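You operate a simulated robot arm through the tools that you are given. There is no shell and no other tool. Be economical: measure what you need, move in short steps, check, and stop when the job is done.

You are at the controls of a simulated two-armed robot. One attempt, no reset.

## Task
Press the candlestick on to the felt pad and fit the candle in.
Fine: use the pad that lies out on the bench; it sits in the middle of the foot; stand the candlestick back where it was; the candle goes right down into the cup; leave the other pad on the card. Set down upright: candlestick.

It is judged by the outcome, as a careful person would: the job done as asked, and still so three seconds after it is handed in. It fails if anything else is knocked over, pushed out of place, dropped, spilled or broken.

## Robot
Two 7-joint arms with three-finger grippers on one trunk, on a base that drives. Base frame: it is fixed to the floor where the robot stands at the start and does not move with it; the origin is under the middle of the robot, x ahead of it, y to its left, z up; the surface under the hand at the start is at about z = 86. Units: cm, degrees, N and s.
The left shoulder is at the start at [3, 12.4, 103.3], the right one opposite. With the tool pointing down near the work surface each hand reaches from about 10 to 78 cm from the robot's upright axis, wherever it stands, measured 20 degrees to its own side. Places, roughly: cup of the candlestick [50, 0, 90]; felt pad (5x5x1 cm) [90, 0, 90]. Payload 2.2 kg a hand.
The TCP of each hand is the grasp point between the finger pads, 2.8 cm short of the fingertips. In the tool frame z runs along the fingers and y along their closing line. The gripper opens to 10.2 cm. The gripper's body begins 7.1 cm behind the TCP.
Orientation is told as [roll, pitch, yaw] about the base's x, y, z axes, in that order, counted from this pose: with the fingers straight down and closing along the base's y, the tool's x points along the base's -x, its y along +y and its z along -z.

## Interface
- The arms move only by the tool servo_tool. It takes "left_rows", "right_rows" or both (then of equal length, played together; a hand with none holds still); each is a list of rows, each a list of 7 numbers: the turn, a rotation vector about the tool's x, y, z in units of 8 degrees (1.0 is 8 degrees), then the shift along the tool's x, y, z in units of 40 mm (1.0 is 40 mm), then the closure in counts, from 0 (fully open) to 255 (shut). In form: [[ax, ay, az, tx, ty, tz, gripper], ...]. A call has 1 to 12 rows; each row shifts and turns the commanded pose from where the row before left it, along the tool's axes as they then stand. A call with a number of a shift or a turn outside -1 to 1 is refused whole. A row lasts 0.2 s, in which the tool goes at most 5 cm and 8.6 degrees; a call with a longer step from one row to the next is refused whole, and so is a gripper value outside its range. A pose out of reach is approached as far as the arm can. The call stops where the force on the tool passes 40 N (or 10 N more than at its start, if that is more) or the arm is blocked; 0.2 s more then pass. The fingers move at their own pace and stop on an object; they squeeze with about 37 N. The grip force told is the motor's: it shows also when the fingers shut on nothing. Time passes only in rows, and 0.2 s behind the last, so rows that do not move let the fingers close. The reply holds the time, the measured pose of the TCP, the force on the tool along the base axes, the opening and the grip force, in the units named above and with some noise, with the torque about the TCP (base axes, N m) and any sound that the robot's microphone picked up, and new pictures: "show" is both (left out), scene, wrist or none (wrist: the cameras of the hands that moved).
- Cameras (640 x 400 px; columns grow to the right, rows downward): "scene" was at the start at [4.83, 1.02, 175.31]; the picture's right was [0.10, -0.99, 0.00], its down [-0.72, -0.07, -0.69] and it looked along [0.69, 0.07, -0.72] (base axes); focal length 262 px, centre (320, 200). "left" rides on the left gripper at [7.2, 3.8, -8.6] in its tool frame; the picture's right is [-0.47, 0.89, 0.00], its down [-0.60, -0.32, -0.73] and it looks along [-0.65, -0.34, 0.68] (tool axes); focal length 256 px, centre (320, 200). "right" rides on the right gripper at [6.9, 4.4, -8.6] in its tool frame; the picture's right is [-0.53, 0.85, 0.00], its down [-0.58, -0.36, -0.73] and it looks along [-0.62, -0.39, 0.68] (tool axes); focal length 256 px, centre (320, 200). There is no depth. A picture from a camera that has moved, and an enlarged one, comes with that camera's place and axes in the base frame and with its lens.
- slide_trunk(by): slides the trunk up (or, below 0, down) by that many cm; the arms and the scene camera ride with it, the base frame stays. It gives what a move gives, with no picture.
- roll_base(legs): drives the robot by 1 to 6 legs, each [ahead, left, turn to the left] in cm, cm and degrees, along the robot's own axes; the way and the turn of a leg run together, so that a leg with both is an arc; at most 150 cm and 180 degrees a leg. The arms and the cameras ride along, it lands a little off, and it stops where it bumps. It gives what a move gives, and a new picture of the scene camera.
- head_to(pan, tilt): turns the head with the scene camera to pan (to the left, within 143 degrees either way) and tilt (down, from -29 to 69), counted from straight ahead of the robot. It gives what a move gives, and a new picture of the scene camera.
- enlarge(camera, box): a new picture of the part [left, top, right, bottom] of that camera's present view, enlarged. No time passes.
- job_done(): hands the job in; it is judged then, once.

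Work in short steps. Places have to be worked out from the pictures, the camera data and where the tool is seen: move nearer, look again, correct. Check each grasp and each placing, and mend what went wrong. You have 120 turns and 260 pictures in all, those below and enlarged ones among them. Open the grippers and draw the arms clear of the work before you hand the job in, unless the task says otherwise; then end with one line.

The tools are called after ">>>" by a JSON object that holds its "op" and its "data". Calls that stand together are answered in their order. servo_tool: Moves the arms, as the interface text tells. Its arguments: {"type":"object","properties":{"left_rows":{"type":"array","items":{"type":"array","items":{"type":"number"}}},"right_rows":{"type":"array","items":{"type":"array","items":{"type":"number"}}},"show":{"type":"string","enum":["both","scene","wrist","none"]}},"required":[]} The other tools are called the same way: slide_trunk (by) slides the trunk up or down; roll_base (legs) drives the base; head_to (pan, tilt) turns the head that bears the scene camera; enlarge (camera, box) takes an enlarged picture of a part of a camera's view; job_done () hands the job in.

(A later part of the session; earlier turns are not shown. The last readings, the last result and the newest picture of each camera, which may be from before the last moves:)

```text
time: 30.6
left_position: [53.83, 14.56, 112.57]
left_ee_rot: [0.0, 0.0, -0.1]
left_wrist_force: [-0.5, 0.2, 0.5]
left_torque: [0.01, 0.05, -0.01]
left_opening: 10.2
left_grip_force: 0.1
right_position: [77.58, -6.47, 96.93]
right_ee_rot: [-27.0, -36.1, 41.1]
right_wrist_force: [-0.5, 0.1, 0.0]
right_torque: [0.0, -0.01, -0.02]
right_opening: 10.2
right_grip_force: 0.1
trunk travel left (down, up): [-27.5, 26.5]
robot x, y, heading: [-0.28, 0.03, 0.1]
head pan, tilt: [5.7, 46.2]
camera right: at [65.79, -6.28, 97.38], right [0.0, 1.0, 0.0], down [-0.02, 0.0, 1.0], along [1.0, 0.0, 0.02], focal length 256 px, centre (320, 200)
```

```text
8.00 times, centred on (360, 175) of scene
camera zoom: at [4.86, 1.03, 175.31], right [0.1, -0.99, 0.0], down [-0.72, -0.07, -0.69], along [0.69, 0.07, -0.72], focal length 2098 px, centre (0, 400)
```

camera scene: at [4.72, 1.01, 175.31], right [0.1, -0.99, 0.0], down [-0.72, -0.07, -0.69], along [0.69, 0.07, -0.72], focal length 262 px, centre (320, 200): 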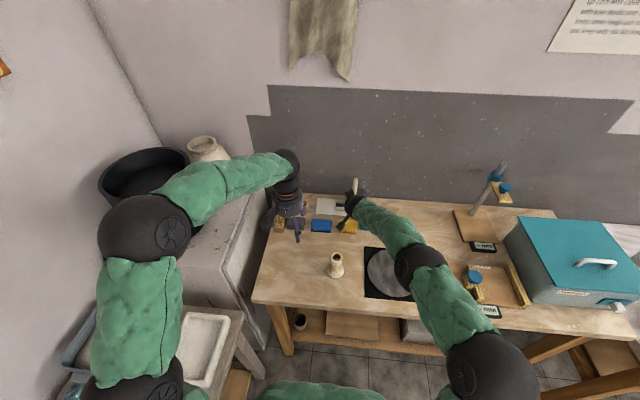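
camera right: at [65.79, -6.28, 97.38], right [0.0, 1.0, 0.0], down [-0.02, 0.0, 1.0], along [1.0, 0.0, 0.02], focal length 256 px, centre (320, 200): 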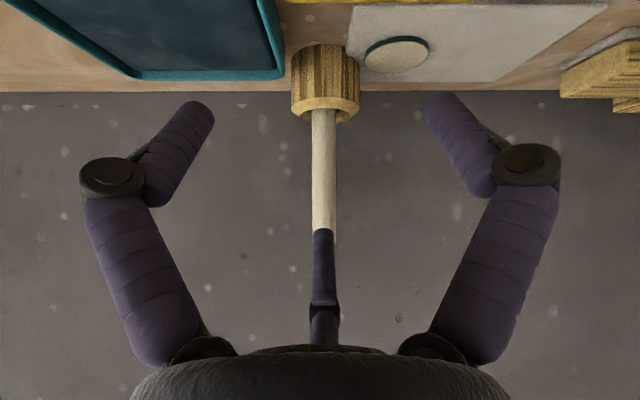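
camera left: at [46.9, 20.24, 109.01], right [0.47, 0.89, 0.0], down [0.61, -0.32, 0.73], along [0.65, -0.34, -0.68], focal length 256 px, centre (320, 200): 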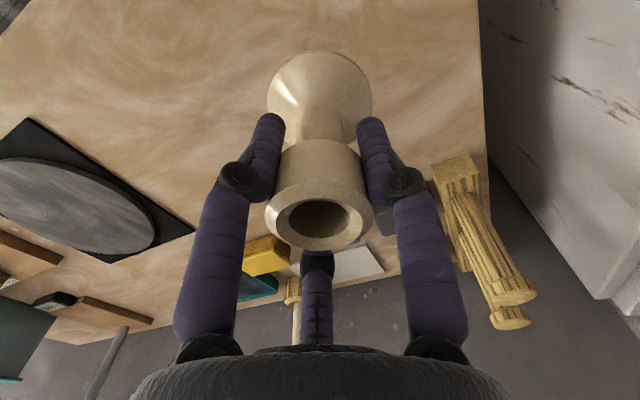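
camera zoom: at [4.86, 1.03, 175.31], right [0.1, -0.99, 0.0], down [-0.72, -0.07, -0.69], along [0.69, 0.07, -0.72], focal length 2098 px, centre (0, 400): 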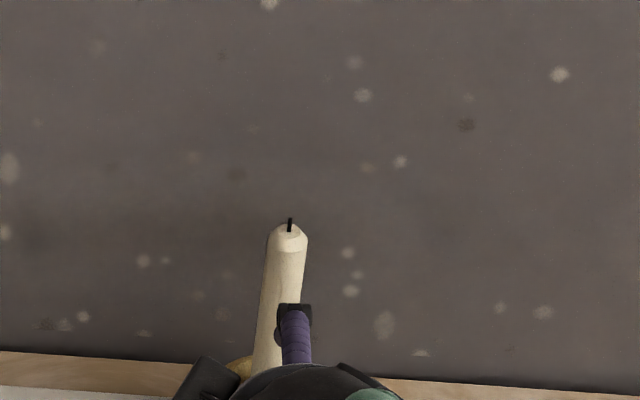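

The wall is at x≈95.4, 6.8 cm behind the candle axis, which leaves room for a vertical grasp if a gap between fingers faces it. A vertical hand needs the base further forward. First I'll raise and retract the right hand.

>>> {"op": "servo_tool", "data": {"right_rows": [[0, 0, 0, -0.55, -0.345, -0.675, 0], [0, 0, 0, -0.55, -0.345, -0.675, 0], [0, 0, 0, -0.55, -0.345, -0.675, 0], [0, 0, 0, -0.55, -0.345, -0.675, 0], [0, 0, 0, 0.57, 0.357, -0.65, 0], [0, 0, 0, 0.57, 0.357, -0.65, 0], [0, 0, 0, 0.57, 0.357, -0.65, 0], [0, 0, 0, 0.57, 0.357, -0.65, 0], [0, 0, 1, 0, 0, 0, 0], [0, 0, 1, 0, 0, 0, 0], [0, 0, 1, 0, 0, 0, 0], [0, 0, 1, 0, 0, 0, 0]], "show": "none"}}

>>> {"op": "servo_tool", "data": {"right_rows": [[0, 1, 0, 0, 0, 0, 0], [0, 1, 0, 0, 0, 0, 0], [0, 1, 0, 0, 0, 0, 0], [0, 1, 0, 0, 0, 0, 0], [0, 1, 0, 0, 0, 0, 0], [0, 0.5, 0, 0, 0, 0, 0], [0, 0, 1, 0, 0, 0, 0], [0, 0, 1, 0, 0, 0, 0], [0, 0, 1, 0, 0, 0, 0], [0, 0, 0.5, 0, 0, 0, 0], [0, 0, 0, 0, 0, 0, 0]], "show": "wrist"}}

>>> {"op": "head_to", "data": {"pan": 0, "tilt": 69}}

```text
time: 33.2
left_position: [53.8, 14.49, 112.64]
left_ee_rot: [0.0, 0.1, 0.0]
left_wrist_force: [0.4, -0.2, 0.1]
left_torque: [-0.02, -0.02, -0.02]
left_opening: 10.18
left_grip_force: 0.0
right_position: [62.62, -6.35, 111.99]
right_ee_rot: [0.0, -44.1, -0.2]
right_wrist_force: [-1.0, -0.2, 0.6]
right_torque: [-0.02, 0.01, -0.01]
right_opening: 10.22
right_grip_force: 0.0
trunk travel left (down, up): [-27.5, 26.5]
robot x, y, heading: [0.46, 0.01, -0.3]
head pan, tilt: [5.7, 46.2]
```

```text
time: 35.6
left_position: [53.92, 14.61, 112.68]
left_ee_rot: [0.0, 0.0, 0.0]
left_wrist_force: [0.1, 0.2, -0.2]
left_torque: [0.01, 0.01, -0.01]
left_opening: 10.21
left_grip_force: 0.0
right_position: [62.61, -6.4, 112.04]
right_ee_rot: [0.1, 0.0, -28.0]
right_wrist_force: [-0.2, -0.1, -0.1]
right_torque: [0.05, -0.02, -0.01]
right_opening: 10.2
right_grip_force: 0.2
trunk travel left (down, up): [-27.5, 26.5]
robot x, y, heading: [0.29, -0.38, -0.2]
head pan, tilt: [5.7, 46.2]
camera right: at [58.65, 0.76, 120.46], right [0.87, 0.49, 0.0], down [0.34, -0.59, 0.73], along [0.36, -0.64, -0.68], focal length 256 px, centre (320, 200)
```

right: 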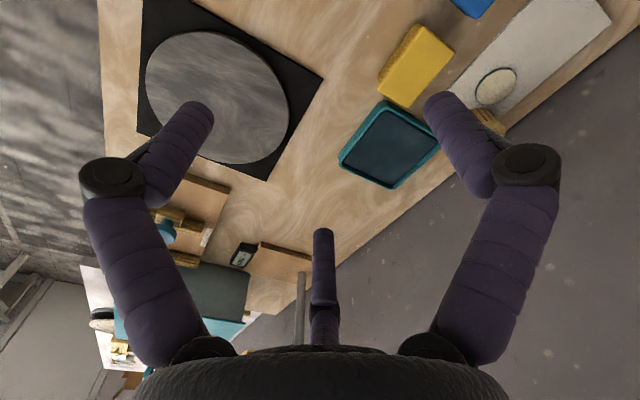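

```text
time: 36.5
left_position: [53.71, 14.62, 112.5]
left_ee_rot: [0.0, 0.0, 0.0]
left_wrist_force: [-0.3, -0.1, -0.2]
left_torque: [-0.02, 0.03, 0.01]
left_opening: 10.19
left_grip_force: 0.1
right_position: [62.56, -6.4, 112.03]
right_ee_rot: [0.0, -0.1, -28.0]
right_wrist_force: [-0.4, -0.5, -0.1]
right_torque: [-0.01, 0.01, -0.01]
right_opening: 10.21
right_grip_force: 0.0
trunk travel left (down, up): [-27.5, 26.5]
robot x, y, heading: [-0.18, 0.21, 0.1]
head pan, tilt: [0.0, 68.8]
camera scene: at [2.45, 0.22, 172.6], right [0.0, -1.0, 0.0], down [-0.93, 0.0, -0.36], along [0.36, 0.0, -0.93], focal length 262 px, centre (320, 200)
```

scene: 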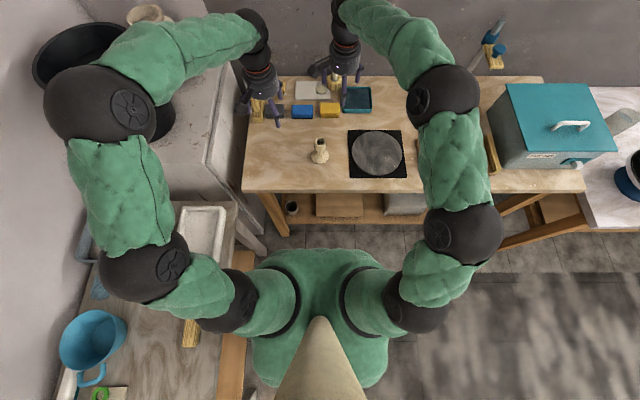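

There is floor visible between the robot and the bench, and the base front is behind x≈34. I'll drive ahead 8 cm, then a little more, watching for bumps. Both hands are high and clear.

>>> {"op": "roll_base", "data": {"legs": [[8, 0, 0]]}}

```text
time: 37.5
left_position: [62.16, 14.46, 112.49]
left_ee_rot: [0.0, 0.1, 0.0]
left_wrist_force: [-0.9, -0.3, 0.5]
left_torque: [-0.03, 0.0, 0.03]
left_opening: 10.16
left_grip_force: 0.0
right_position: [70.96, -6.43, 111.86]
right_ee_rot: [0.1, 0.2, -27.9]
right_wrist_force: [1.1, -0.2, 0.3]
right_torque: [-0.02, 0.05, -0.03]
right_opening: 10.17
right_grip_force: 0.1
trunk travel left (down, up): [-27.5, 26.5]
robot x, y, heading: [8.08, -0.09, -0.0]
head pan, tilt: [0.0, 68.8]
camera scene: at [10.85, 0.22, 172.59], right [0.0, -1.0, 0.0], down [-0.93, 0.0, -0.36], along [0.36, 0.0, -0.93], focal length 262 px, centre (320, 200)
```

scene: 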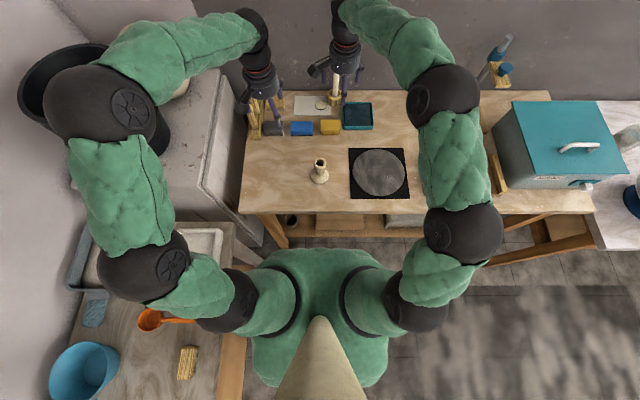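

No bump. I'll go 5 cm more and raise the trunk 8 cm for reach.

>>> {"op": "roll_base", "data": {"legs": [[5, 0, 0]]}}

>>> {"op": "slide_trunk", "data": {"by": 8}}

>>> {"op": "head_to", "data": {"pan": 0, "tilt": 50}}

```text
time: 38.5
left_position: [67.15, 14.53, 112.38]
left_ee_rot: [0.0, 0.3, 0.0]
left_wrist_force: [-0.1, 0.7, 0.6]
left_torque: [0.03, 0.02, -0.04]
left_opening: 10.2
left_grip_force: 0.1
right_position: [75.99, -6.4, 111.95]
right_ee_rot: [-0.1, 0.2, -28.1]
right_wrist_force: [0.1, 0.0, -0.9]
right_torque: [0.0, 0.08, 0.04]
right_opening: 10.23
right_grip_force: 0.1
trunk travel left (down, up): [-27.5, 26.5]
robot x, y, heading: [12.92, -0.02, -0.3]
head pan, tilt: [0.0, 68.8]
camera scene: at [15.89, 0.22, 172.59], right [0.0, -1.0, 0.0], down [-0.93, 0.0, -0.36], along [0.36, 0.0, -0.93], focal length 262 px, centre (320, 200)
```

scene: 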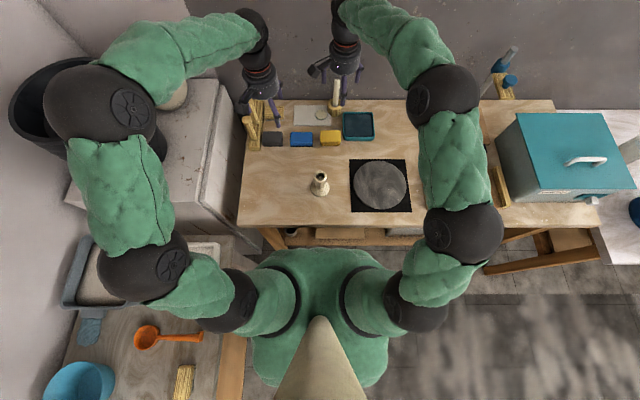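

```text
time: 39.6
left_position: [66.85, 14.46, 120.59]
left_ee_rot: [0.0, 0.1, 0.0]
left_wrist_force: [1.0, -0.8, -0.7]
left_torque: [-0.01, 0.0, 0.01]
left_opening: 10.19
left_grip_force: 0.1
right_position: [75.82, -6.32, 119.9]
right_ee_rot: [0.0, 0.1, -27.9]
right_wrist_force: [0.2, 0.3, 0.2]
right_torque: [0.02, -0.01, -0.01]
right_opening: 10.21
right_grip_force: 0.1
trunk travel left (down, up): [-35.5, 18.5]
robot x, y, heading: [13.42, -0.17, 0.1]
head pan, tilt: [0.0, 68.8]
```

```text
time: 40.4
left_position: [66.93, 14.63, 120.62]
left_ee_rot: [-0.1, 0.0, 0.1]
left_wrist_force: [-0.7, -1.0, -0.5]
left_torque: [0.03, -0.02, -0.02]
left_opening: 10.21
left_grip_force: 0.0
right_position: [75.71, -6.43, 119.95]
right_ee_rot: [0.0, 0.0, -28.0]
right_wrist_force: [-0.9, -0.1, -0.3]
right_torque: [-0.01, -0.01, 0.02]
right_opening: 10.2
right_grip_force: 0.0
trunk travel left (down, up): [-35.5, 18.5]
robot x, y, heading: [13.44, -0.16, -0.1]
head pan, tilt: [0.0, 50.0]
camera scene: at [17.67, 0.22, 182.78], right [0.0, -1.0, 0.0], down [-0.77, 0.0, -0.64], along [0.64, 0.0, -0.77], focal length 262 px, centre (320, 200)
```

scene: 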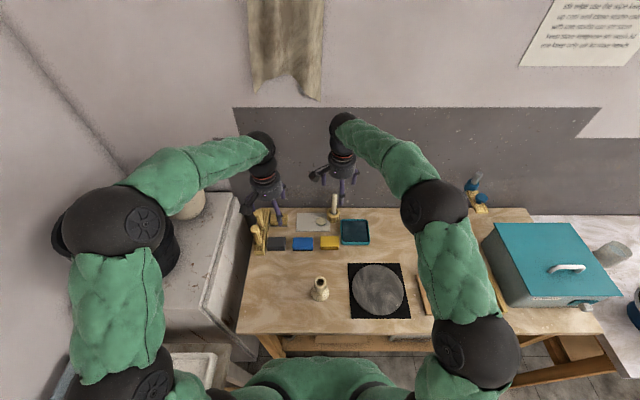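

Both hands are clear. I'll move the right hand, vertical, above the candle at z≈113.

>>> {"op": "servo_tool", "data": {"right_rows": [[0, 0, 0, -0.692, 0.403, 0.44, 0], [0, 0, 0, -0.692, 0.403, 0.44, 0], [0, 0, 0, -0.692, 0.403, 0.44, 0], [0, 0, 0, -0.692, 0.403, 0.44, 0], [0, 0, 0, 0, 0, 0, 0]], "show": "wrist"}}

>>> {"op": "enlarge", "data": {"camera": "scene", "box": [280, 120, 400, 270]}}

```text
time: 41.6
left_position: [66.89, 14.52, 120.59]
left_ee_rot: [0.1, 0.0, 0.0]
left_wrist_force: [-0.7, -0.7, 0.8]
left_torque: [0.0, -0.04, -0.01]
left_opening: 10.2
left_grip_force: 0.1
right_position: [86.95, -5.93, 113.62]
right_ee_rot: [-0.1, 0.1, -27.9]
right_wrist_force: [-0.8, 0.2, -0.5]
right_torque: [-0.01, -0.04, -0.01]
right_opening: 10.17
right_grip_force: 0.1
right hand out of reach, approached as far as the arm can: row 4
trunk travel left (down, up): [-35.5, 18.5]
robot x, y, heading: [13.4, -0.23, -0.1]
head pan, tilt: [0.0, 50.0]
camera right: at [83.01, 1.16, 122.0], right [0.87, 0.5, 0.0], down [0.34, -0.59, 0.73], along [0.36, -0.63, -0.68], focal length 256 px, centre (320, 200)
```

right: 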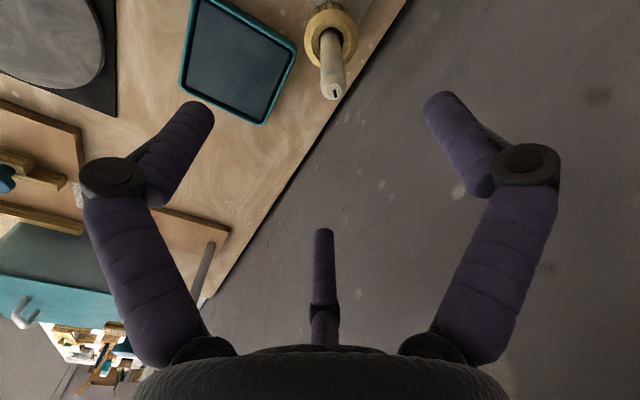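

```text
2.67 times, centred on (340, 195) of scene
camera zoom: at [17.63, 0.19, 182.79], right [0.0, -1.0, 0.0], down [-0.77, 0.0, -0.64], along [0.64, 0.0, -0.77], focal length 699 px, centre (267, 213)
```

zoom: 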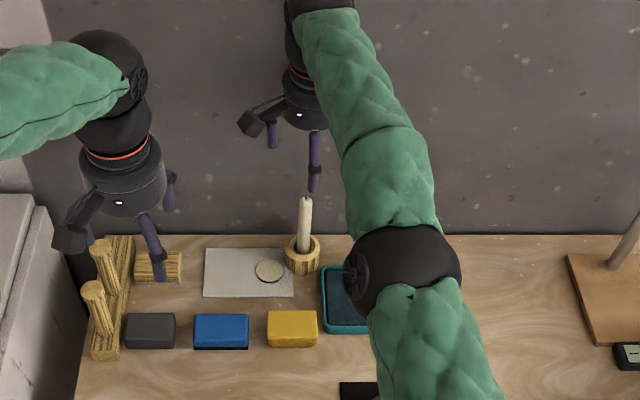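

It fell 1.6 cm short because the wrist is well above the shoulder. I'll raise the trunk 12 cm and re-aim.

>>> {"op": "slide_trunk", "data": {"by": 12}}

>>> {"op": "servo_tool", "data": {"right_rows": [[0, 0, 0, 0, 0, 0.9, 0], [0, 0, 0, 0, 0, 0.9, 0], [0, 0, 0, -0.1, 0, 0.9, 0], [0, 0, 0, 0, 0, 0.3, 0], [0, 0, 0, 0, 0, 0, 0]], "show": "wrist"}}

```text
time: 43.1
left_position: [66.99, 14.49, 132.53]
left_ee_rot: [0.0, 0.1, -0.1]
left_wrist_force: [0.3, 0.3, 0.0]
left_torque: [-0.01, 0.0, 0.01]
left_opening: 10.19
left_grip_force: 0.0
right_position: [87.14, -5.96, 125.59]
right_ee_rot: [0.1, 0.2, -28.0]
right_wrist_force: [0.1, -0.4, -0.7]
right_torque: [-0.02, -0.04, 0.0]
right_opening: 10.18
right_grip_force: 0.0
trunk travel left (down, up): [-47.5, 6.5]
robot x, y, heading: [12.97, 0.0, -0.1]
head pan, tilt: [0.0, 50.0]
```

```text
time: 44.3
left_position: [66.98, 14.46, 132.62]
left_ee_rot: [0.1, 0.1, 0.0]
left_wrist_force: [-0.2, -0.4, -0.7]
left_torque: [-0.03, 0.0, 0.0]
left_opening: 10.2
left_grip_force: 0.1
right_position: [87.32, -6.14, 113.61]
right_ee_rot: [0.0, 0.0, -28.0]
right_wrist_force: [0.7, -0.1, 0.9]
right_torque: [-0.01, -0.03, 0.0]
right_opening: 10.18
right_grip_force: 0.1
trunk travel left (down, up): [-47.5, 6.5]
robot x, y, heading: [13.02, 0.08, 0.2]
head pan, tilt: [0.0, 50.0]
camera right: at [83.41, 0.97, 122.11], right [0.87, 0.5, 0.0], down [0.34, -0.59, 0.73], along [0.36, -0.63, -0.68], focal length 256 px, centre (320, 200)
```

right: 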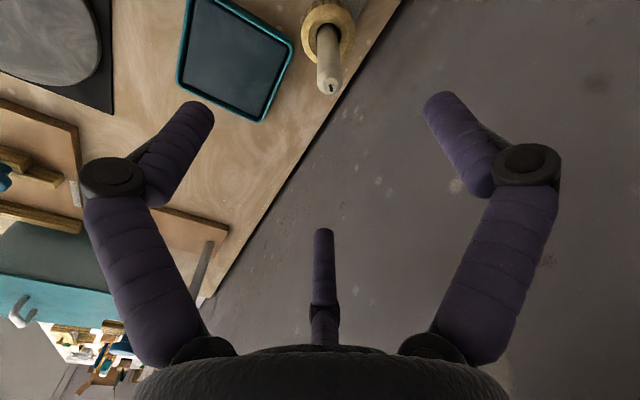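

Candle top now triangulates to (88.3, -5.9). I'll shift 1 cm ahead and lower to z≈104 so the fingertips straddle the tip, then check centring.

>>> {"op": "servo_tool", "data": {"right_rows": [[0, 0, 0, -0.2, 0.18, 0, 0], [0, 0, 0, 0, 0, 0.8, 0], [0, 0, 0, 0, 0, 0.8, 0], [0, 0, 0, 0, 0, 0.8, 0], [0, 0, 0, 0, 0, 0, 0]], "show": "both"}}

```text
time: 45.5
left_position: [67.05, 14.5, 132.57]
left_ee_rot: [0.0, -0.1, 0.1]
left_wrist_force: [0.5, 0.2, 0.7]
left_torque: [0.02, -0.02, 0.02]
left_opening: 10.21
left_grip_force: 0.1
right_position: [86.68, -5.88, 104.15]
right_ee_rot: [0.0, -0.1, -28.0]
right_wrist_force: [0.0, -0.1, -0.8]
right_torque: [0.02, 0.02, 0.0]
right_opening: 10.22
right_grip_force: 0.1
right hand out of reach, approached as far as the arm can: row 1, 2
trunk travel left (down, up): [-47.5, 6.5]
robot x, y, heading: [12.9, 0.04, 0.0]
head pan, tilt: [0.0, 50.0]
camera scene: at [17.63, 0.17, 194.8], right [0.0, -1.0, 0.0], down [-0.77, 0.0, -0.64], along [0.64, 0.0, -0.77], focal length 262 px, centre (320, 200)
camera right: at [82.65, 1.21, 112.64], right [0.87, 0.5, 0.0], down [0.34, -0.59, 0.73], along [0.36, -0.63, -0.68], focal length 256 px, centre (320, 200)
```

scene: 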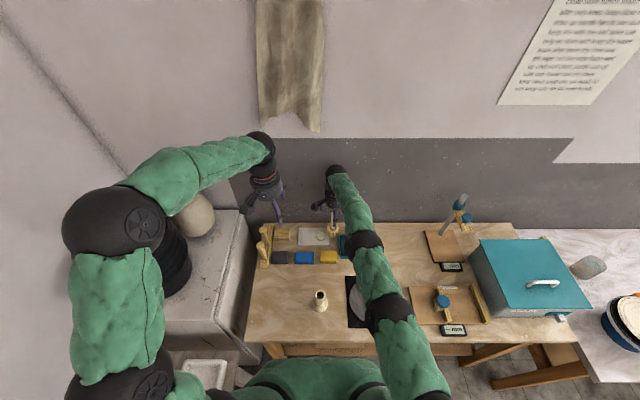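
right: 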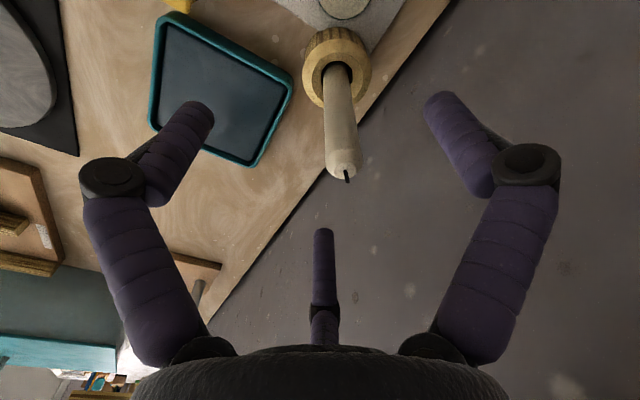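

Still about 1.7 cm short. I'll raise the hand clear, then drive 4 cm more ahead and drop the trunk 6 cm.

>>> {"op": "servo_tool", "data": {"right_rows": [[0, 0, 0, 0, 0, -0.9, 0], [0, 0, 0, 0, 0, -0.9, 0], [0, 0, 0, 0, 0, -0.9, 0], [0, 0, 0, 0, 0, -0.9, 0], [0, 0, 0, 0, 0, 0, 0]], "show": "none"}}

>>> {"op": "roll_base", "data": {"legs": [[4, 0, 0]]}}

>>> {"op": "slide_trunk", "data": {"by": -6}}

```text
time: 46.7
left_position: [67.04, 14.53, 132.55]
left_ee_rot: [-0.1, 0.1, 0.1]
left_wrist_force: [0.6, -0.1, -0.5]
left_torque: [-0.02, 0.03, 0.0]
left_opening: 10.2
left_grip_force: 0.1
right_position: [86.87, -6.06, 118.53]
right_ee_rot: [-0.1, 0.1, -28.0]
right_wrist_force: [0.6, 0.6, 0.9]
right_torque: [-0.01, 0.03, 0.02]
right_opening: 10.21
right_grip_force: 0.1
trunk travel left (down, up): [-47.5, 6.5]
robot x, y, heading: [12.93, -0.19, 0.5]
head pan, tilt: [0.0, 50.0]
```

```text
time: 47.7
left_position: [69.53, 14.45, 132.62]
left_ee_rot: [0.0, -0.1, -0.1]
left_wrist_force: [0.7, 0.0, 0.2]
left_torque: [0.05, -0.02, 0.01]
left_opening: 10.2
left_grip_force: 0.1
right_position: [88.79, -6.0, 118.93]
right_ee_rot: [-0.7, 1.2, -28.4]
right_wrist_force: [-19.7, -1.2, 3.6]
right_torque: [0.06, -2.63, -0.37]
right_opening: 10.16
right_grip_force: 0.1
trunk travel left (down, up): [-47.5, 6.5]
robot x, y, heading: [16.14, 0.26, 0.0]
head pan, tilt: [0.0, 50.0]
stopped in leg 1: the force on the tool passed its limit at 212 N (the readings are from after the stop); the commanded pose is now the measured one
camera scene: at [20.01, 0.19, 194.8], right [0.0, -1.0, 0.0], down [-0.76, 0.0, -0.64], along [0.64, 0.0, -0.76], focal length 262 px, centre (320, 200)
```

scene: 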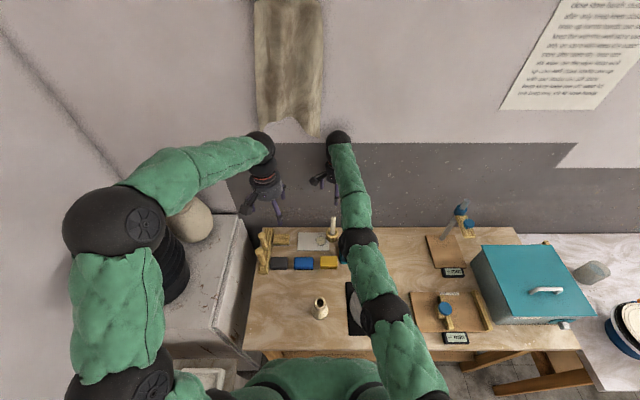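

```text
time: 48.3
left_position: [69.39, 14.51, 128.82]
left_ee_rot: [0.0, -0.1, -0.1]
left_wrist_force: [0.4, 0.0, -0.7]
left_torque: [0.03, 0.02, 0.02]
left_opening: 10.18
left_grip_force: 0.0
right_position: [88.7, -5.99, 115.2]
right_ee_rot: [-0.6, 1.2, -28.4]
right_wrist_force: [-22.1, 0.1, -2.2]
right_torque: [-0.02, -2.35, -0.29]
right_opening: 10.19
right_grip_force: 0.1
trunk travel left (down, up): [-43.7, 10.3]
robot x, y, heading: [15.97, -0.28, 0.1]
head pan, tilt: [0.0, 50.0]
stopped: the force on the tool passed its limit at 61 N (the readings are from after the stop); the commanded pose is now the measured one
```

The wrist touched the wall about 10.7 cm above the TCP, so an exactly vertical hand won't fit. I'll back off 4 cm and lean the hand 16° so that its top leans toward the robot.

>>> {"op": "servo_tool", "data": {"right_rows": [[0, 0, 0, 0.44, -0.23, 0, 0], [0, 0, 0, 0.44, -0.23, 0, 0], [-0.469, -0.883, 0, 0, 0, 0, 0], [-0.469, -0.883, 0, 0, 0, 0, 0], [0, 0, 0, 0, 0, 0, 0]], "show": "both"}}

```text
time: 48.7
left_position: [69.66, 14.43, 128.7]
left_ee_rot: [0.0, -0.1, -0.1]
left_wrist_force: [0.2, 0.3, 0.5]
left_torque: [0.0, -0.02, -0.02]
left_opening: 10.19
left_grip_force: 0.0
right_position: [88.5, -6.05, 115.16]
right_ee_rot: [-1.7, 1.8, -29.0]
right_wrist_force: [-0.8, 0.0, -0.6]
right_torque: [0.0, -0.01, 0.02]
right_opening: 10.2
right_grip_force: 0.1
right hand out of reach, approached as far as the arm can: row 1
trunk travel left (down, up): [-43.7, 10.3]
robot x, y, heading: [15.58, -0.44, 0.0]
head pan, tilt: [0.0, 50.0]
stopped in row 1 (right hand): the force on the tool passed its limit at 116 N (the readings are from after the stop); the commanded pose is now the measured one
camera scene: at [20.17, 0.13, 190.98], right [0.0, -1.0, 0.0], down [-0.77, 0.0, -0.64], along [0.64, 0.0, -0.77], focal length 262 px, centre (320, 200)
camera right: at [84.94, 1.35, 123.7], right [0.88, 0.48, -0.04], down [0.36, -0.59, 0.72], along [0.32, -0.65, -0.69], focal length 256 px, centre (320, 200)
```

scene: 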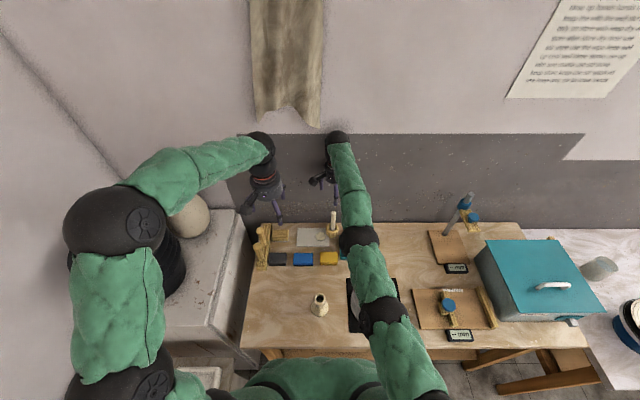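
right: 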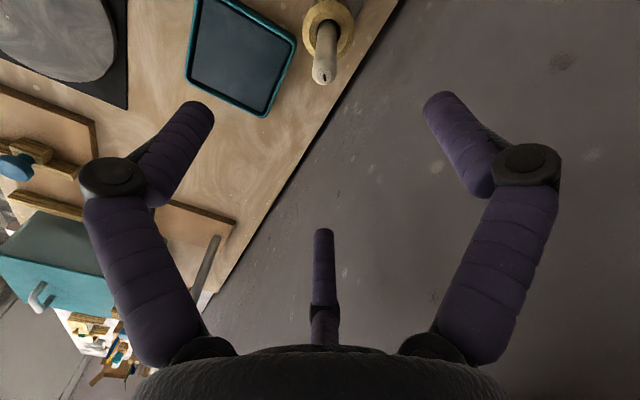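

Contact is now released. I'll back the base 4 cm to get clear of the wall before tilting.

>>> {"op": "roll_base", "data": {"legs": [[-4, 0, 0]]}}

>>> {"op": "servo_tool", "data": {"right_rows": [[0, 0, 0, 0.44, -0.23, 0, 0], [0, 0, 0, 0.44, -0.23, 0, 0], [-0.469, -0.883, 0, 0, 0, 0, 0], [-0.469, -0.883, 0, 0, 0, 0, 0], [0, 0, 0, 0, 0, 0, 0]], "show": "wrist"}}

```text
time: 49.4
left_position: [69.84, 14.5, 128.51]
left_ee_rot: [0.0, 0.0, -0.2]
left_wrist_force: [0.7, -0.9, 0.1]
left_torque: [-0.03, 0.0, 0.01]
left_opening: 10.18
left_grip_force: 0.0
right_position: [88.45, -5.99, 115.2]
right_ee_rot: [-1.9, 2.3, -29.2]
right_wrist_force: [-0.4, -0.1, -0.2]
right_torque: [-0.02, 0.04, 0.0]
right_opening: 10.22
right_grip_force: 0.1
trunk travel left (down, up): [-43.7, 10.3]
robot x, y, heading: [15.84, -0.07, -0.3]
head pan, tilt: [0.0, 50.0]
stopped in leg 1: the force on the tool passed its limit at 68 N (the readings are from after the stop); the commanded pose is now the measured one
camera scene: at [20.44, 0.21, 190.98], right [0.0, -1.0, 0.0], down [-0.77, 0.0, -0.64], along [0.64, 0.0, -0.77], focal length 262 px, centre (320, 200)
```

scene: 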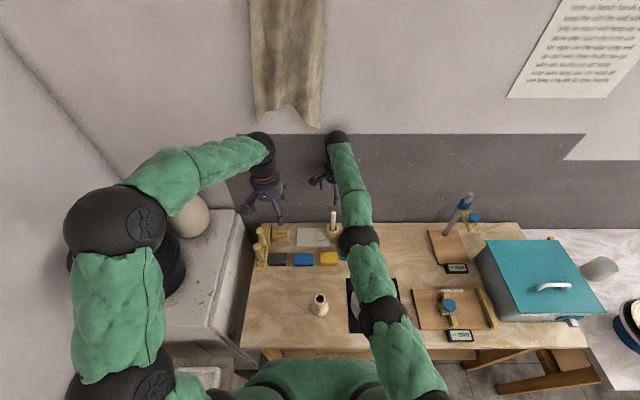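

```text
time: 49.8
left_position: [69.69, 14.37, 128.49]
left_ee_rot: [0.0, 0.0, -0.3]
left_wrist_force: [2.0, -0.3, -1.1]
left_torque: [-0.01, 0.11, 0.0]
left_opening: 10.2
left_grip_force: 0.0
right_position: [88.14, -5.63, 114.8]
right_ee_rot: [-3.2, 3.1, -29.4]
right_wrist_force: [-32.7, -2.1, 6.9]
right_torque: [0.35, -4.11, -0.64]
right_opening: 10.2
right_grip_force: 0.0
right hand out of reach, approached as far as the arm can: row 1, 2
trunk travel left (down, up): [-43.7, 10.3]
robot x, y, heading: [16.16, -0.05, 0.2]
head pan, tilt: [0.0, 50.0]
stopped in row 2 (right hand): the force on the tool passed its limit at 48 N (the readings are from after the stop); the commanded pose is now the measured one
camera right: at [85.0, 1.71, 123.35], right [0.88, 0.47, -0.08], down [0.38, -0.58, 0.72], along [0.3, -0.66, -0.69], focal length 256 px, centre (320, 200)
```

right: 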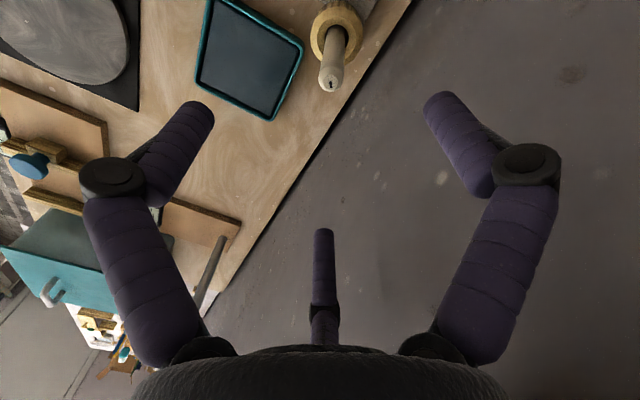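

The wrist is still against the wall. I'll try backing the base again.

>>> {"op": "roll_base", "data": {"legs": [[-3, 0, 0]]}}

```text
time: 50.6
left_position: [67.14, 14.42, 128.32]
left_ee_rot: [-0.1, 0.1, -0.3]
left_wrist_force: [1.0, -1.1, 0.9]
left_torque: [-0.05, 0.04, 0.0]
left_opening: 10.17
left_grip_force: 0.1
right_position: [85.66, -5.62, 114.51]
right_ee_rot: [-3.1, 3.0, -29.4]
right_wrist_force: [0.0, -0.2, -0.4]
right_torque: [-0.01, 0.05, 0.0]
right_opening: 10.18
right_grip_force: 0.0
trunk travel left (down, up): [-43.7, 10.3]
robot x, y, heading: [13.07, 0.11, -0.1]
head pan, tilt: [0.0, 50.0]
camera scene: at [17.87, 0.2, 190.97], right [0.0, -1.0, 0.0], down [-0.77, 0.0, -0.64], along [0.64, 0.0, -0.77], focal length 262 px, centre (320, 200)
```

scene: 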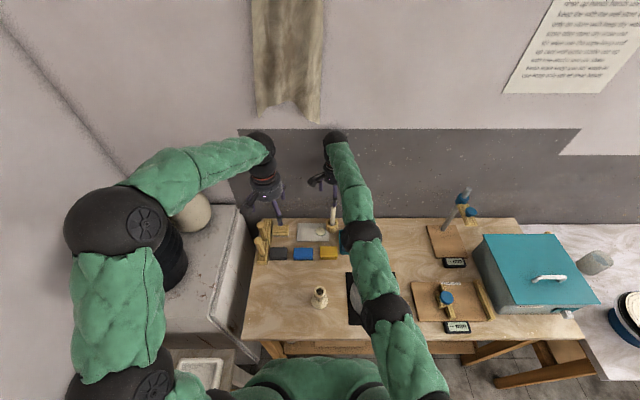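

Clear of the wall now. I'll pull the hand back 4 cm and apply the forward tilt, about 16° with the roll levelled.

>>> {"op": "servo_tool", "data": {"right_rows": [[0, 0, 0, 0.44, -0.23, 0, 0], [0, 0, 0, 0.44, -0.23, 0, 0], [-0.48, -0.64, 0, 0, 0, 0, 0], [-0.48, -0.64, 0, 0, 0, 0, 0], [-0.48, -0.64, 0, 0, 0, 0, 0], [0, 0, 0, 0, 0, 0, 0]], "show": "wrist"}}

```text
time: 52.0
left_position: [66.94, 14.38, 128.42]
left_ee_rot: [0.0, 0.1, -0.2]
left_wrist_force: [-0.1, -0.1, 0.5]
left_torque: [-0.03, -0.03, 0.0]
left_opening: 10.2
left_grip_force: 0.1
right_position: [87.54, -4.66, 115.06]
right_ee_rot: [2.2, -4.9, -29.3]
right_wrist_force: [-0.1, 0.2, 0.2]
right_torque: [0.02, 0.02, 0.0]
right_opening: 10.18
right_grip_force: 0.0
right hand out of reach, approached as far as the arm can: row 1, 2, 3, 4, 5
trunk travel left (down, up): [-43.7, 10.3]
robot x, y, heading: [13.17, 0.03, -0.4]
head pan, tilt: [0.0, 50.0]
camera right: at [82.96, 2.62, 123.1], right [0.88, 0.48, 0.08], down [0.26, -0.59, 0.76], along [0.41, -0.65, -0.64], focal length 256 px, centre (320, 200)
```

right: 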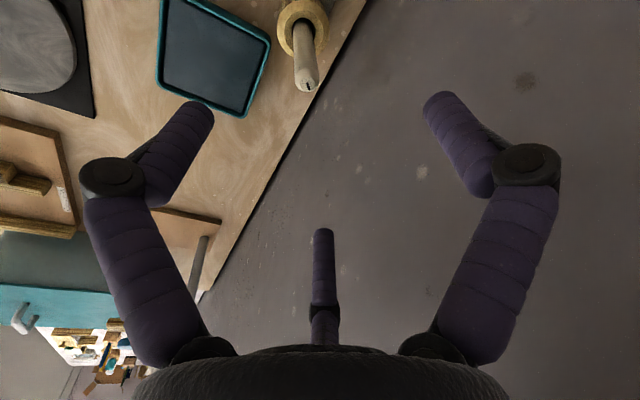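

The solver still reports out of reach, so the command seems stretched. I'll pull the hand well back toward the robot and see whether it recovers.

>>> {"op": "servo_tool", "data": {"right_rows": [[0, 0, 0, 0.7, -0.4, 0, 0], [0, 0, 0, 0.7, -0.4, 0, 0], [0, 0, 0, 0.7, -0.4, 0, 0], [0, 0, 0, 0, 0, 0, 0]], "show": "scene"}}

```text
time: 53.0
left_position: [67.07, 14.32, 128.55]
left_ee_rot: [0.0, 0.1, -0.1]
left_wrist_force: [-1.0, 1.6, -0.6]
left_torque: [0.0, -0.01, 0.02]
left_opening: 10.18
left_grip_force: 0.1
right_position: [87.66, -4.85, 115.0]
right_ee_rot: [2.2, -4.9, -29.2]
right_wrist_force: [-0.3, 0.0, -0.2]
right_torque: [0.0, -0.03, 0.02]
right_opening: 10.21
right_grip_force: 0.0
right hand out of reach, approached as far as the arm can: row 1, 2, 3
trunk travel left (down, up): [-43.7, 10.3]
robot x, y, heading: [12.81, -0.06, -0.4]
head pan, tilt: [0.0, 50.0]
camera scene: at [17.59, 0.21, 190.98], right [0.0, -1.0, 0.0], down [-0.77, 0.0, -0.64], along [0.64, 0.0, -0.77], focal length 262 px, centre (320, 200)
```

scene: 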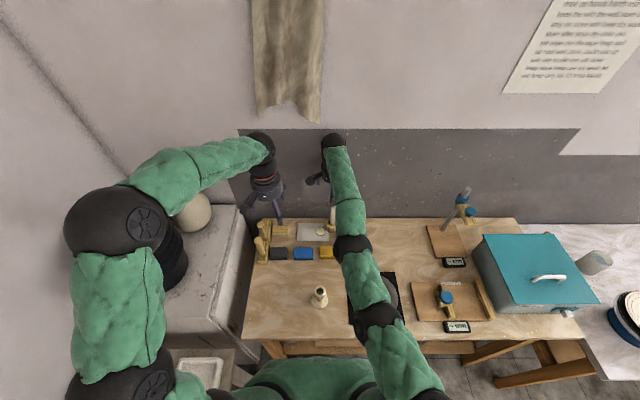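

The arm is stretched straight, so a pure pull-back is singular. I'll command it sideways to the right and up to break out of that.

>>> {"op": "servo_tool", "data": {"right_rows": [[0, 0, 0, -0.47, -0.6, -0.48, 0], [0, 0, 0, -0.47, -0.6, -0.48, 0], [0, 0, 0, -0.47, -0.6, -0.48, 0], [0, 0, 0, -0.47, -0.6, -0.48, 0], [0, 0, 0, 0, 0, 0, 0]], "show": "scene"}}

```text
time: 54.2
left_position: [67.06, 14.52, 128.48]
left_ee_rot: [-0.2, 0.1, -0.2]
left_wrist_force: [-0.6, 0.2, 0.1]
left_torque: [-0.06, 0.01, 0.02]
left_opening: 10.2
left_grip_force: 0.0
right_position: [88.81, -16.92, 123.21]
right_ee_rot: [2.1, -4.9, -29.2]
right_wrist_force: [1.2, 0.1, 0.7]
right_torque: [-0.02, -0.01, 0.01]
right_opening: 10.2
right_grip_force: 0.0
trunk travel left (down, up): [-43.7, 10.3]
robot x, y, heading: [13.17, -0.1, -0.0]
head pan, tilt: [0.0, 50.0]
camera scene: at [17.62, 0.32, 190.98], right [0.0, -1.0, 0.0], down [-0.77, 0.0, -0.64], along [0.64, 0.0, -0.77], focal length 262 px, centre (320, 200)
```

scene: 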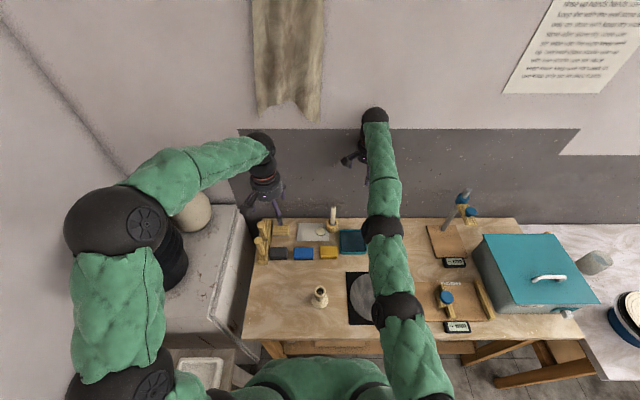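

It responded. Now I'll pull back in x by 12 cm.

>>> {"op": "servo_tool", "data": {"right_rows": [[0, 0, 0, 0.66, -0.36, 0, 0], [0, 0, 0, 0.66, -0.36, 0, 0], [0, 0, 0, 0.66, -0.36, 0, 0], [0, 0, 0, 0.66, -0.36, 0, 0], [0, 0, 0, 0, 0, 0, 0]], "show": "none"}}

```text
time: 55.4
left_position: [66.83, 14.28, 128.61]
left_ee_rot: [0.1, 0.1, -0.2]
left_wrist_force: [-0.7, -0.2, -0.2]
left_torque: [0.06, -0.07, -0.01]
left_opening: 10.22
left_grip_force: 0.0
right_position: [89.7, -17.45, 123.73]
right_ee_rot: [1.6, -5.0, -29.4]
right_wrist_force: [-0.9, -0.1, 0.9]
right_torque: [0.03, -0.02, 0.0]
right_opening: 10.2
right_grip_force: 0.1
right hand out of reach, approached as far as the arm can: row 1, 2, 3, 4
trunk travel left (down, up): [-43.7, 10.3]
robot x, y, heading: [12.82, 0.08, -0.4]
head pan, tilt: [0.0, 50.0]
```

Retracting extends it instead, so the elbow seems slightly past straight. I'll stretch it upward first and then pull back and down.

>>> {"op": "servo_tool", "data": {"right_rows": [[0, 0, 0, 0, 0, -0.9, 0], [0, 0, 0, 0, 0, -0.9, 0], [0, 0, 0, 0, 0, -0.9, 0], [0, 0, 0, 0, 0, 0, 0]], "show": "none"}}

>>> {"op": "servo_tool", "data": {"right_rows": [[0, 0, 0, 0.66, -0.36, 0, 0], [0, 0, 0, 0.66, -0.36, 0, 0], [0, 0, 0, 0.66, -0.36, 0, 0], [0, 0, 0, 0, 0, 0, 0]], "show": "none"}}

```text
time: 56.4
left_position: [67.03, 14.36, 128.45]
left_ee_rot: [0.1, 0.1, -0.2]
left_wrist_force: [0.8, -0.1, 0.3]
left_torque: [0.01, 0.05, -0.01]
left_opening: 10.22
left_grip_force: 0.1
right_position: [86.74, -17.22, 133.91]
right_ee_rot: [2.1, -4.8, -29.3]
right_wrist_force: [0.5, -0.4, -0.7]
right_torque: [0.03, 0.02, 0.01]
right_opening: 10.17
right_grip_force: 0.1
right hand out of reach, approached as far as the arm can: row 1
trunk travel left (down, up): [-43.7, 10.3]
robot x, y, heading: [13.06, 0.16, -0.1]
head pan, tilt: [0.0, 50.0]
```

```text
time: 57.4
left_position: [66.49, 14.27, 128.88]
left_ee_rot: [0.2, -0.2, -0.1]
left_wrist_force: [-0.9, -0.7, -0.2]
left_torque: [0.04, -0.07, 0.01]
left_opening: 10.2
left_grip_force: 0.0
right_position: [78.77, -16.84, 133.75]
right_ee_rot: [2.1, -4.8, -29.2]
right_wrist_force: [-1.1, 0.4, -2.8]
right_torque: [-0.05, -0.11, -0.01]
right_opening: 10.2
right_grip_force: 0.0
right hand out of reach, approached as far as the arm can: row 1, 2
trunk travel left (down, up): [-43.7, 10.3]
robot x, y, heading: [12.72, -0.08, -0.2]
head pan, tilt: [0.0, 50.0]
```

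Recovered. Now I'll set the 16° forward tilt and move to about (76, -6, 116), in front of and above the candle.

>>> {"op": "servo_tool", "data": {"right_rows": [[0, 0, 0, 0.44, -0.23, 0.5, 0], [-0.21, -0.68, 0, 0, 0, 0, 0], [-0.21, -0.68, 0, 0, 0, 0, 0], [0, 0, 0, 0.2, 0.56, 0.65, 0], [0, 0, 0, 0.2, 0.56, 0.65, 0], [0, 0, 0, 0.2, 0.56, 0.65, 0], [0, 0, 0, 0.2, 0.56, 0.65, 0], [0, 0, 0, 0, 0, 0, 0]], "show": "both"}}

```text
time: 59.2
left_position: [66.76, 14.32, 128.6]
left_ee_rot: [0.0, 0.1, -0.2]
left_wrist_force: [0.3, 0.2, -0.6]
left_torque: [0.03, 0.02, -0.01]
left_opening: 10.21
left_grip_force: 0.0
right_position: [82.32, -8.32, 121.59]
right_ee_rot: [5.6, -15.8, -29.9]
right_wrist_force: [0.8, -0.4, -0.3]
right_torque: [0.01, -0.02, -0.03]
right_opening: 10.19
right_grip_force: 0.1
trunk travel left (down, up): [-43.7, 10.3]
robot x, y, heading: [12.95, -0.03, -0.3]
head pan, tilt: [0.0, 50.0]
camera scene: at [17.45, 0.11, 190.99], right [0.0, -1.0, 0.0], down [-0.77, 0.0, -0.64], along [0.64, 0.0, -0.77], focal length 262 px, centre (320, 200)
camera right: at [76.14, -0.63, 128.26], right [0.85, 0.48, 0.23], down [0.1, -0.56, 0.82], along [0.52, -0.67, -0.52], focal length 256 px, centre (320, 200)
```

scene: 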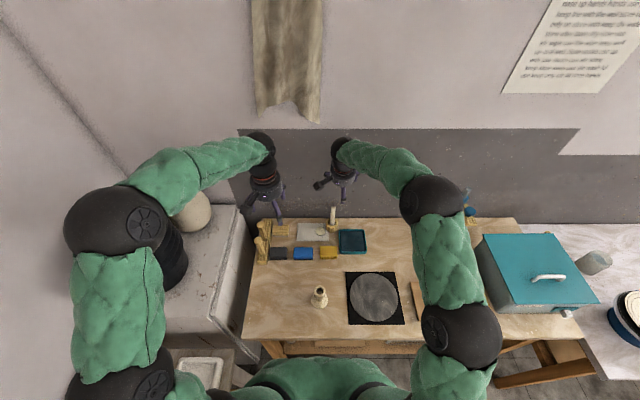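
right: 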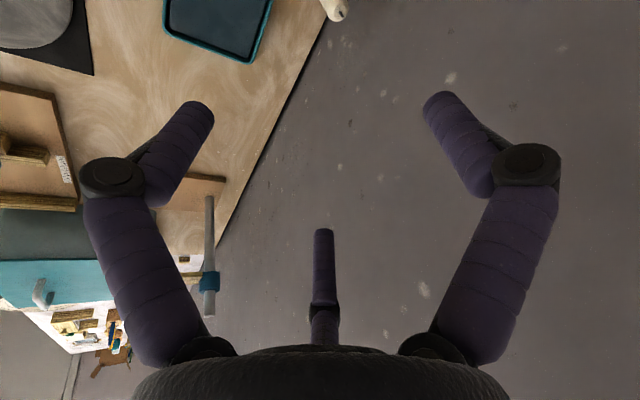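

I'll level the small lateral lean and move to above the candle at z≈111.

>>> {"op": "servo_tool", "data": {"right_rows": [[-0.31, 0.16, 0.1, 0, 0, 0, 0], [0, 0, 0, -0.08, 0.218, 0.744, 0], [0, 0, 0, -0.08, 0.218, 0.744, 0], [0, 0, 0, -0.08, 0.218, 0.744, 0], [0, 0, 0, -0.08, 0.218, 0.744, 0], [0, 0, 0, 0, 0, 0, 0]], "show": "both"}}

```text
time: 60.6
left_position: [66.89, 14.34, 128.51]
left_ee_rot: [-0.1, 0.2, -0.1]
left_wrist_force: [-0.8, -0.3, -0.2]
left_torque: [0.01, -0.02, -0.02]
left_opening: 10.17
left_grip_force: 0.0
right_position: [88.22, -5.75, 110.97]
right_ee_rot: [8.3, -14.3, -30.6]
right_wrist_force: [-0.4, 0.0, 0.4]
right_torque: [-0.03, 0.0, 0.01]
right_opening: 10.21
right_grip_force: 0.1
trunk travel left (down, up): [-43.7, 10.3]
robot x, y, heading: [13.15, -0.02, -0.3]
head pan, tilt: [0.0, 50.0]
camera scene: at [17.43, 0.14, 190.99], right [0.0, -1.0, 0.0], down [-0.77, 0.0, -0.64], along [0.64, 0.0, -0.77], focal length 262 px, centre (320, 200)
camera right: at [82.24, 1.48, 118.06], right [0.85, 0.47, 0.25], down [0.1, -0.6, 0.79], along [0.52, -0.65, -0.55], focal length 256 px, centre (320, 200)
```

scene: 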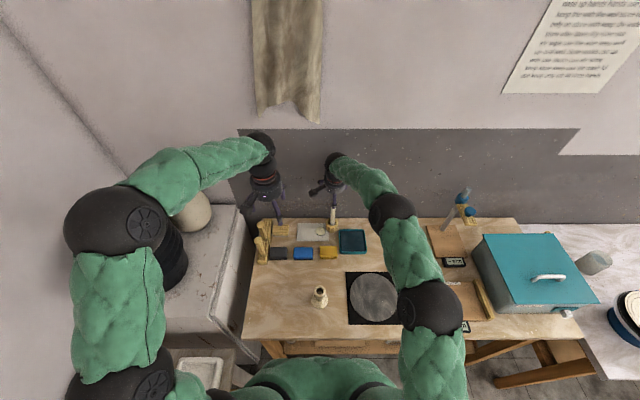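
right: 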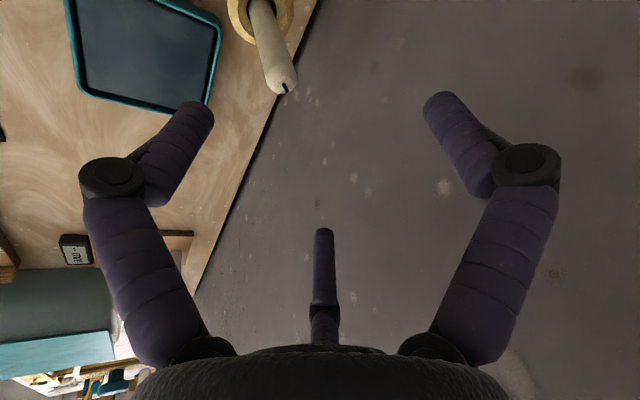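

Candle relative to the hand is at (88.33, -6.2). I'll shift 0.45 cm to -y and lower 6 cm, then look.

>>> {"op": "servo_tool", "data": {"right_rows": [[0, 0, 0, -0.075, -0.085, 0, 0], [0, 0, 0, 0.185, -0.105, 0.72, 0], [0, 0, 0, 0.185, -0.105, 0.72, 0], [0, 0, 0, 0, 0, 0, 0]], "show": "wrist"}}

>>> {"op": "enlarge", "data": {"camera": "scene", "box": [280, 140, 400, 260]}}

```text
time: 61.6
left_position: [66.93, 14.4, 128.55]
left_ee_rot: [-0.1, 0.1, -0.2]
left_wrist_force: [0.0, -0.5, 0.5]
left_torque: [-0.02, -0.03, -0.02]
left_opening: 10.19
left_grip_force: 0.1
right_position: [88.6, -6.05, 105.05]
right_ee_rot: [8.3, -14.4, -30.7]
right_wrist_force: [-0.1, -0.2, 0.4]
right_torque: [-0.02, -0.02, 0.05]
right_opening: 10.21
right_grip_force: 0.0
trunk travel left (down, up): [-43.7, 10.3]
robot x, y, heading: [13.09, -0.12, 0.0]
head pan, tilt: [0.0, 50.0]
camera right: at [82.42, 1.26, 112.15], right [0.85, 0.47, 0.25], down [0.1, -0.6, 0.79], along [0.52, -0.65, -0.55], focal length 256 px, centre (320, 200)
```

right: 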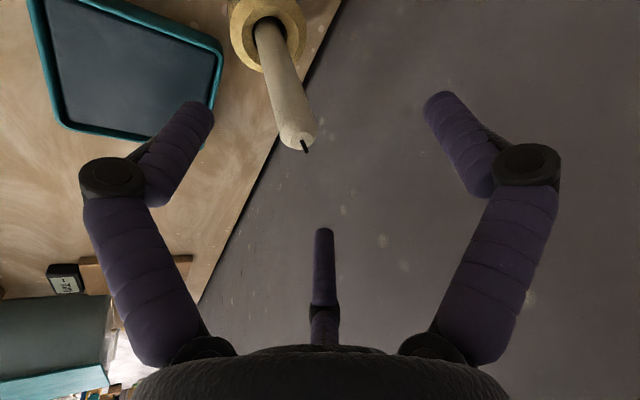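

```text
3.33 times, centred on (340, 200) of scene
camera zoom: at [17.49, 0.19, 190.99], right [0.0, -1.0, 0.0], down [-0.77, 0.0, -0.64], along [0.64, 0.0, -0.77], focal length 874 px, centre (253, 200)
```

zoom: 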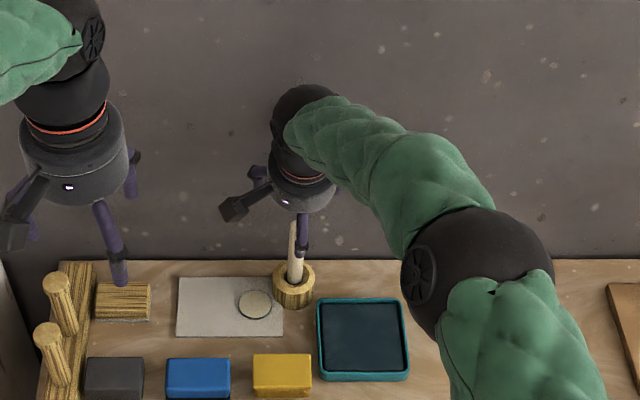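

Candle top is at (88.2, -6.05), almost centred under the hand. I'll lower to z≈97.3 around it with a 0.3 cm correction.

>>> {"op": "servo_tool", "data": {"right_rows": [[0, 0, 0, 0.18, -0.102, 0.612, 0], [0, 0, 0, 0.18, -0.102, 0.612, 0], [0, 0, 0, 0.18, -0.102, 0.612, 0], [0, 0, 0, 0, 0, 0, 0]], "show": "wrist"}}

```text
time: 62.6
left_position: [66.89, 14.32, 128.48]
left_ee_rot: [0.0, 0.0, -0.2]
left_wrist_force: [0.2, -1.0, -0.3]
left_torque: [0.0, 0.0, -0.02]
left_opening: 10.21
left_grip_force: 0.0
right_position: [88.18, -6.04, 97.49]
right_ee_rot: [8.2, -14.4, -30.7]
right_wrist_force: [-0.2, 0.4, 0.1]
right_torque: [-0.03, -0.02, 0.01]
right_opening: 10.21
right_grip_force: 0.1
trunk travel left (down, up): [-43.7, 10.3]
robot x, y, heading: [13.02, -0.13, -0.1]
head pan, tilt: [0.0, 50.0]
camera right: at [82.11, 1.22, 104.46], right [0.85, 0.47, 0.25], down [0.1, -0.6, 0.79], along [0.52, -0.65, -0.55], focal length 256 px, centre (320, 200)
```

right: 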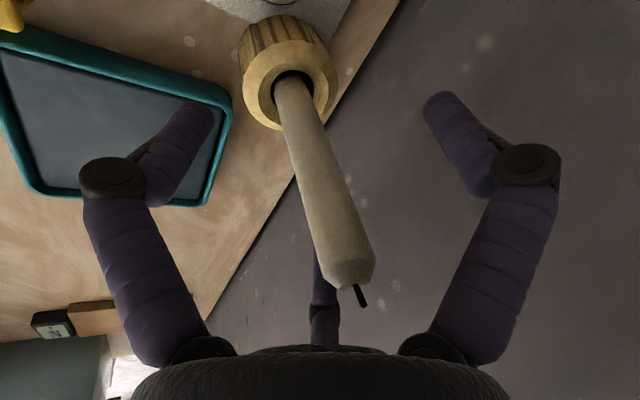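

Candle is centred in the fingers within 0.25 cm. Closing on it.

>>> {"op": "servo_tool", "data": {"right_rows": [[0, 0, 0, 0, 0, 0, 100], [0, 0, 0, 0, 0, 0, 150], [0, 0, 0, 0, 0, 0, 180], [0, 0, 0, 0, 0, 0, 230], [0, 0, 0, 0, 0, 0, 230], [0, 0, 0, 0, 0, 0, 230]], "show": "wrist"}}

>>> {"op": "enlarge", "data": {"camera": "scene", "box": [280, 140, 400, 260]}}

```text
time: 64.0
left_position: [66.85, 14.34, 128.45]
left_ee_rot: [-0.1, 0.1, -0.3]
left_wrist_force: [0.0, 0.2, 0.9]
left_torque: [0.0, -0.02, -0.01]
left_opening: 10.18
left_grip_force: 0.0
right_position: [88.15, -6.09, 97.4]
right_ee_rot: [8.2, -14.3, -30.7]
right_wrist_force: [-2.2, 1.3, 0.5]
right_torque: [0.06, 0.18, 0.0]
right_opening: 2.41
right_grip_force: 36.9
trunk travel left (down, up): [-43.7, 10.3]
robot x, y, heading: [13.21, -0.04, -0.3]
head pan, tilt: [0.0, 50.0]
camera right: at [82.07, 1.26, 104.43], right [0.85, 0.47, 0.25], down [0.1, -0.6, 0.79], along [0.52, -0.65, -0.56], focal length 256 px, centre (320, 200)
```

right: 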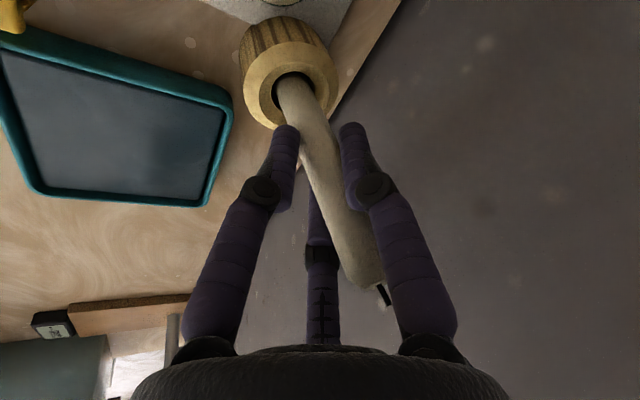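

```text
3.33 times, centred on (340, 200) of scene
camera zoom: at [17.53, 0.21, 190.98], right [0.0, -1.0, 0.0], down [-0.77, 0.0, -0.64], along [0.64, 0.0, -0.77], focal length 874 px, centre (253, 200)
```

zoom: 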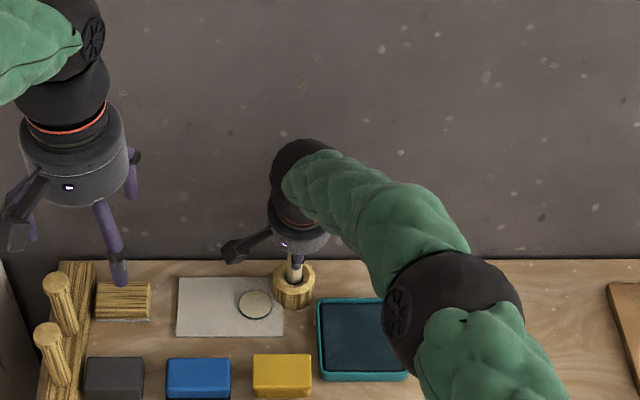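

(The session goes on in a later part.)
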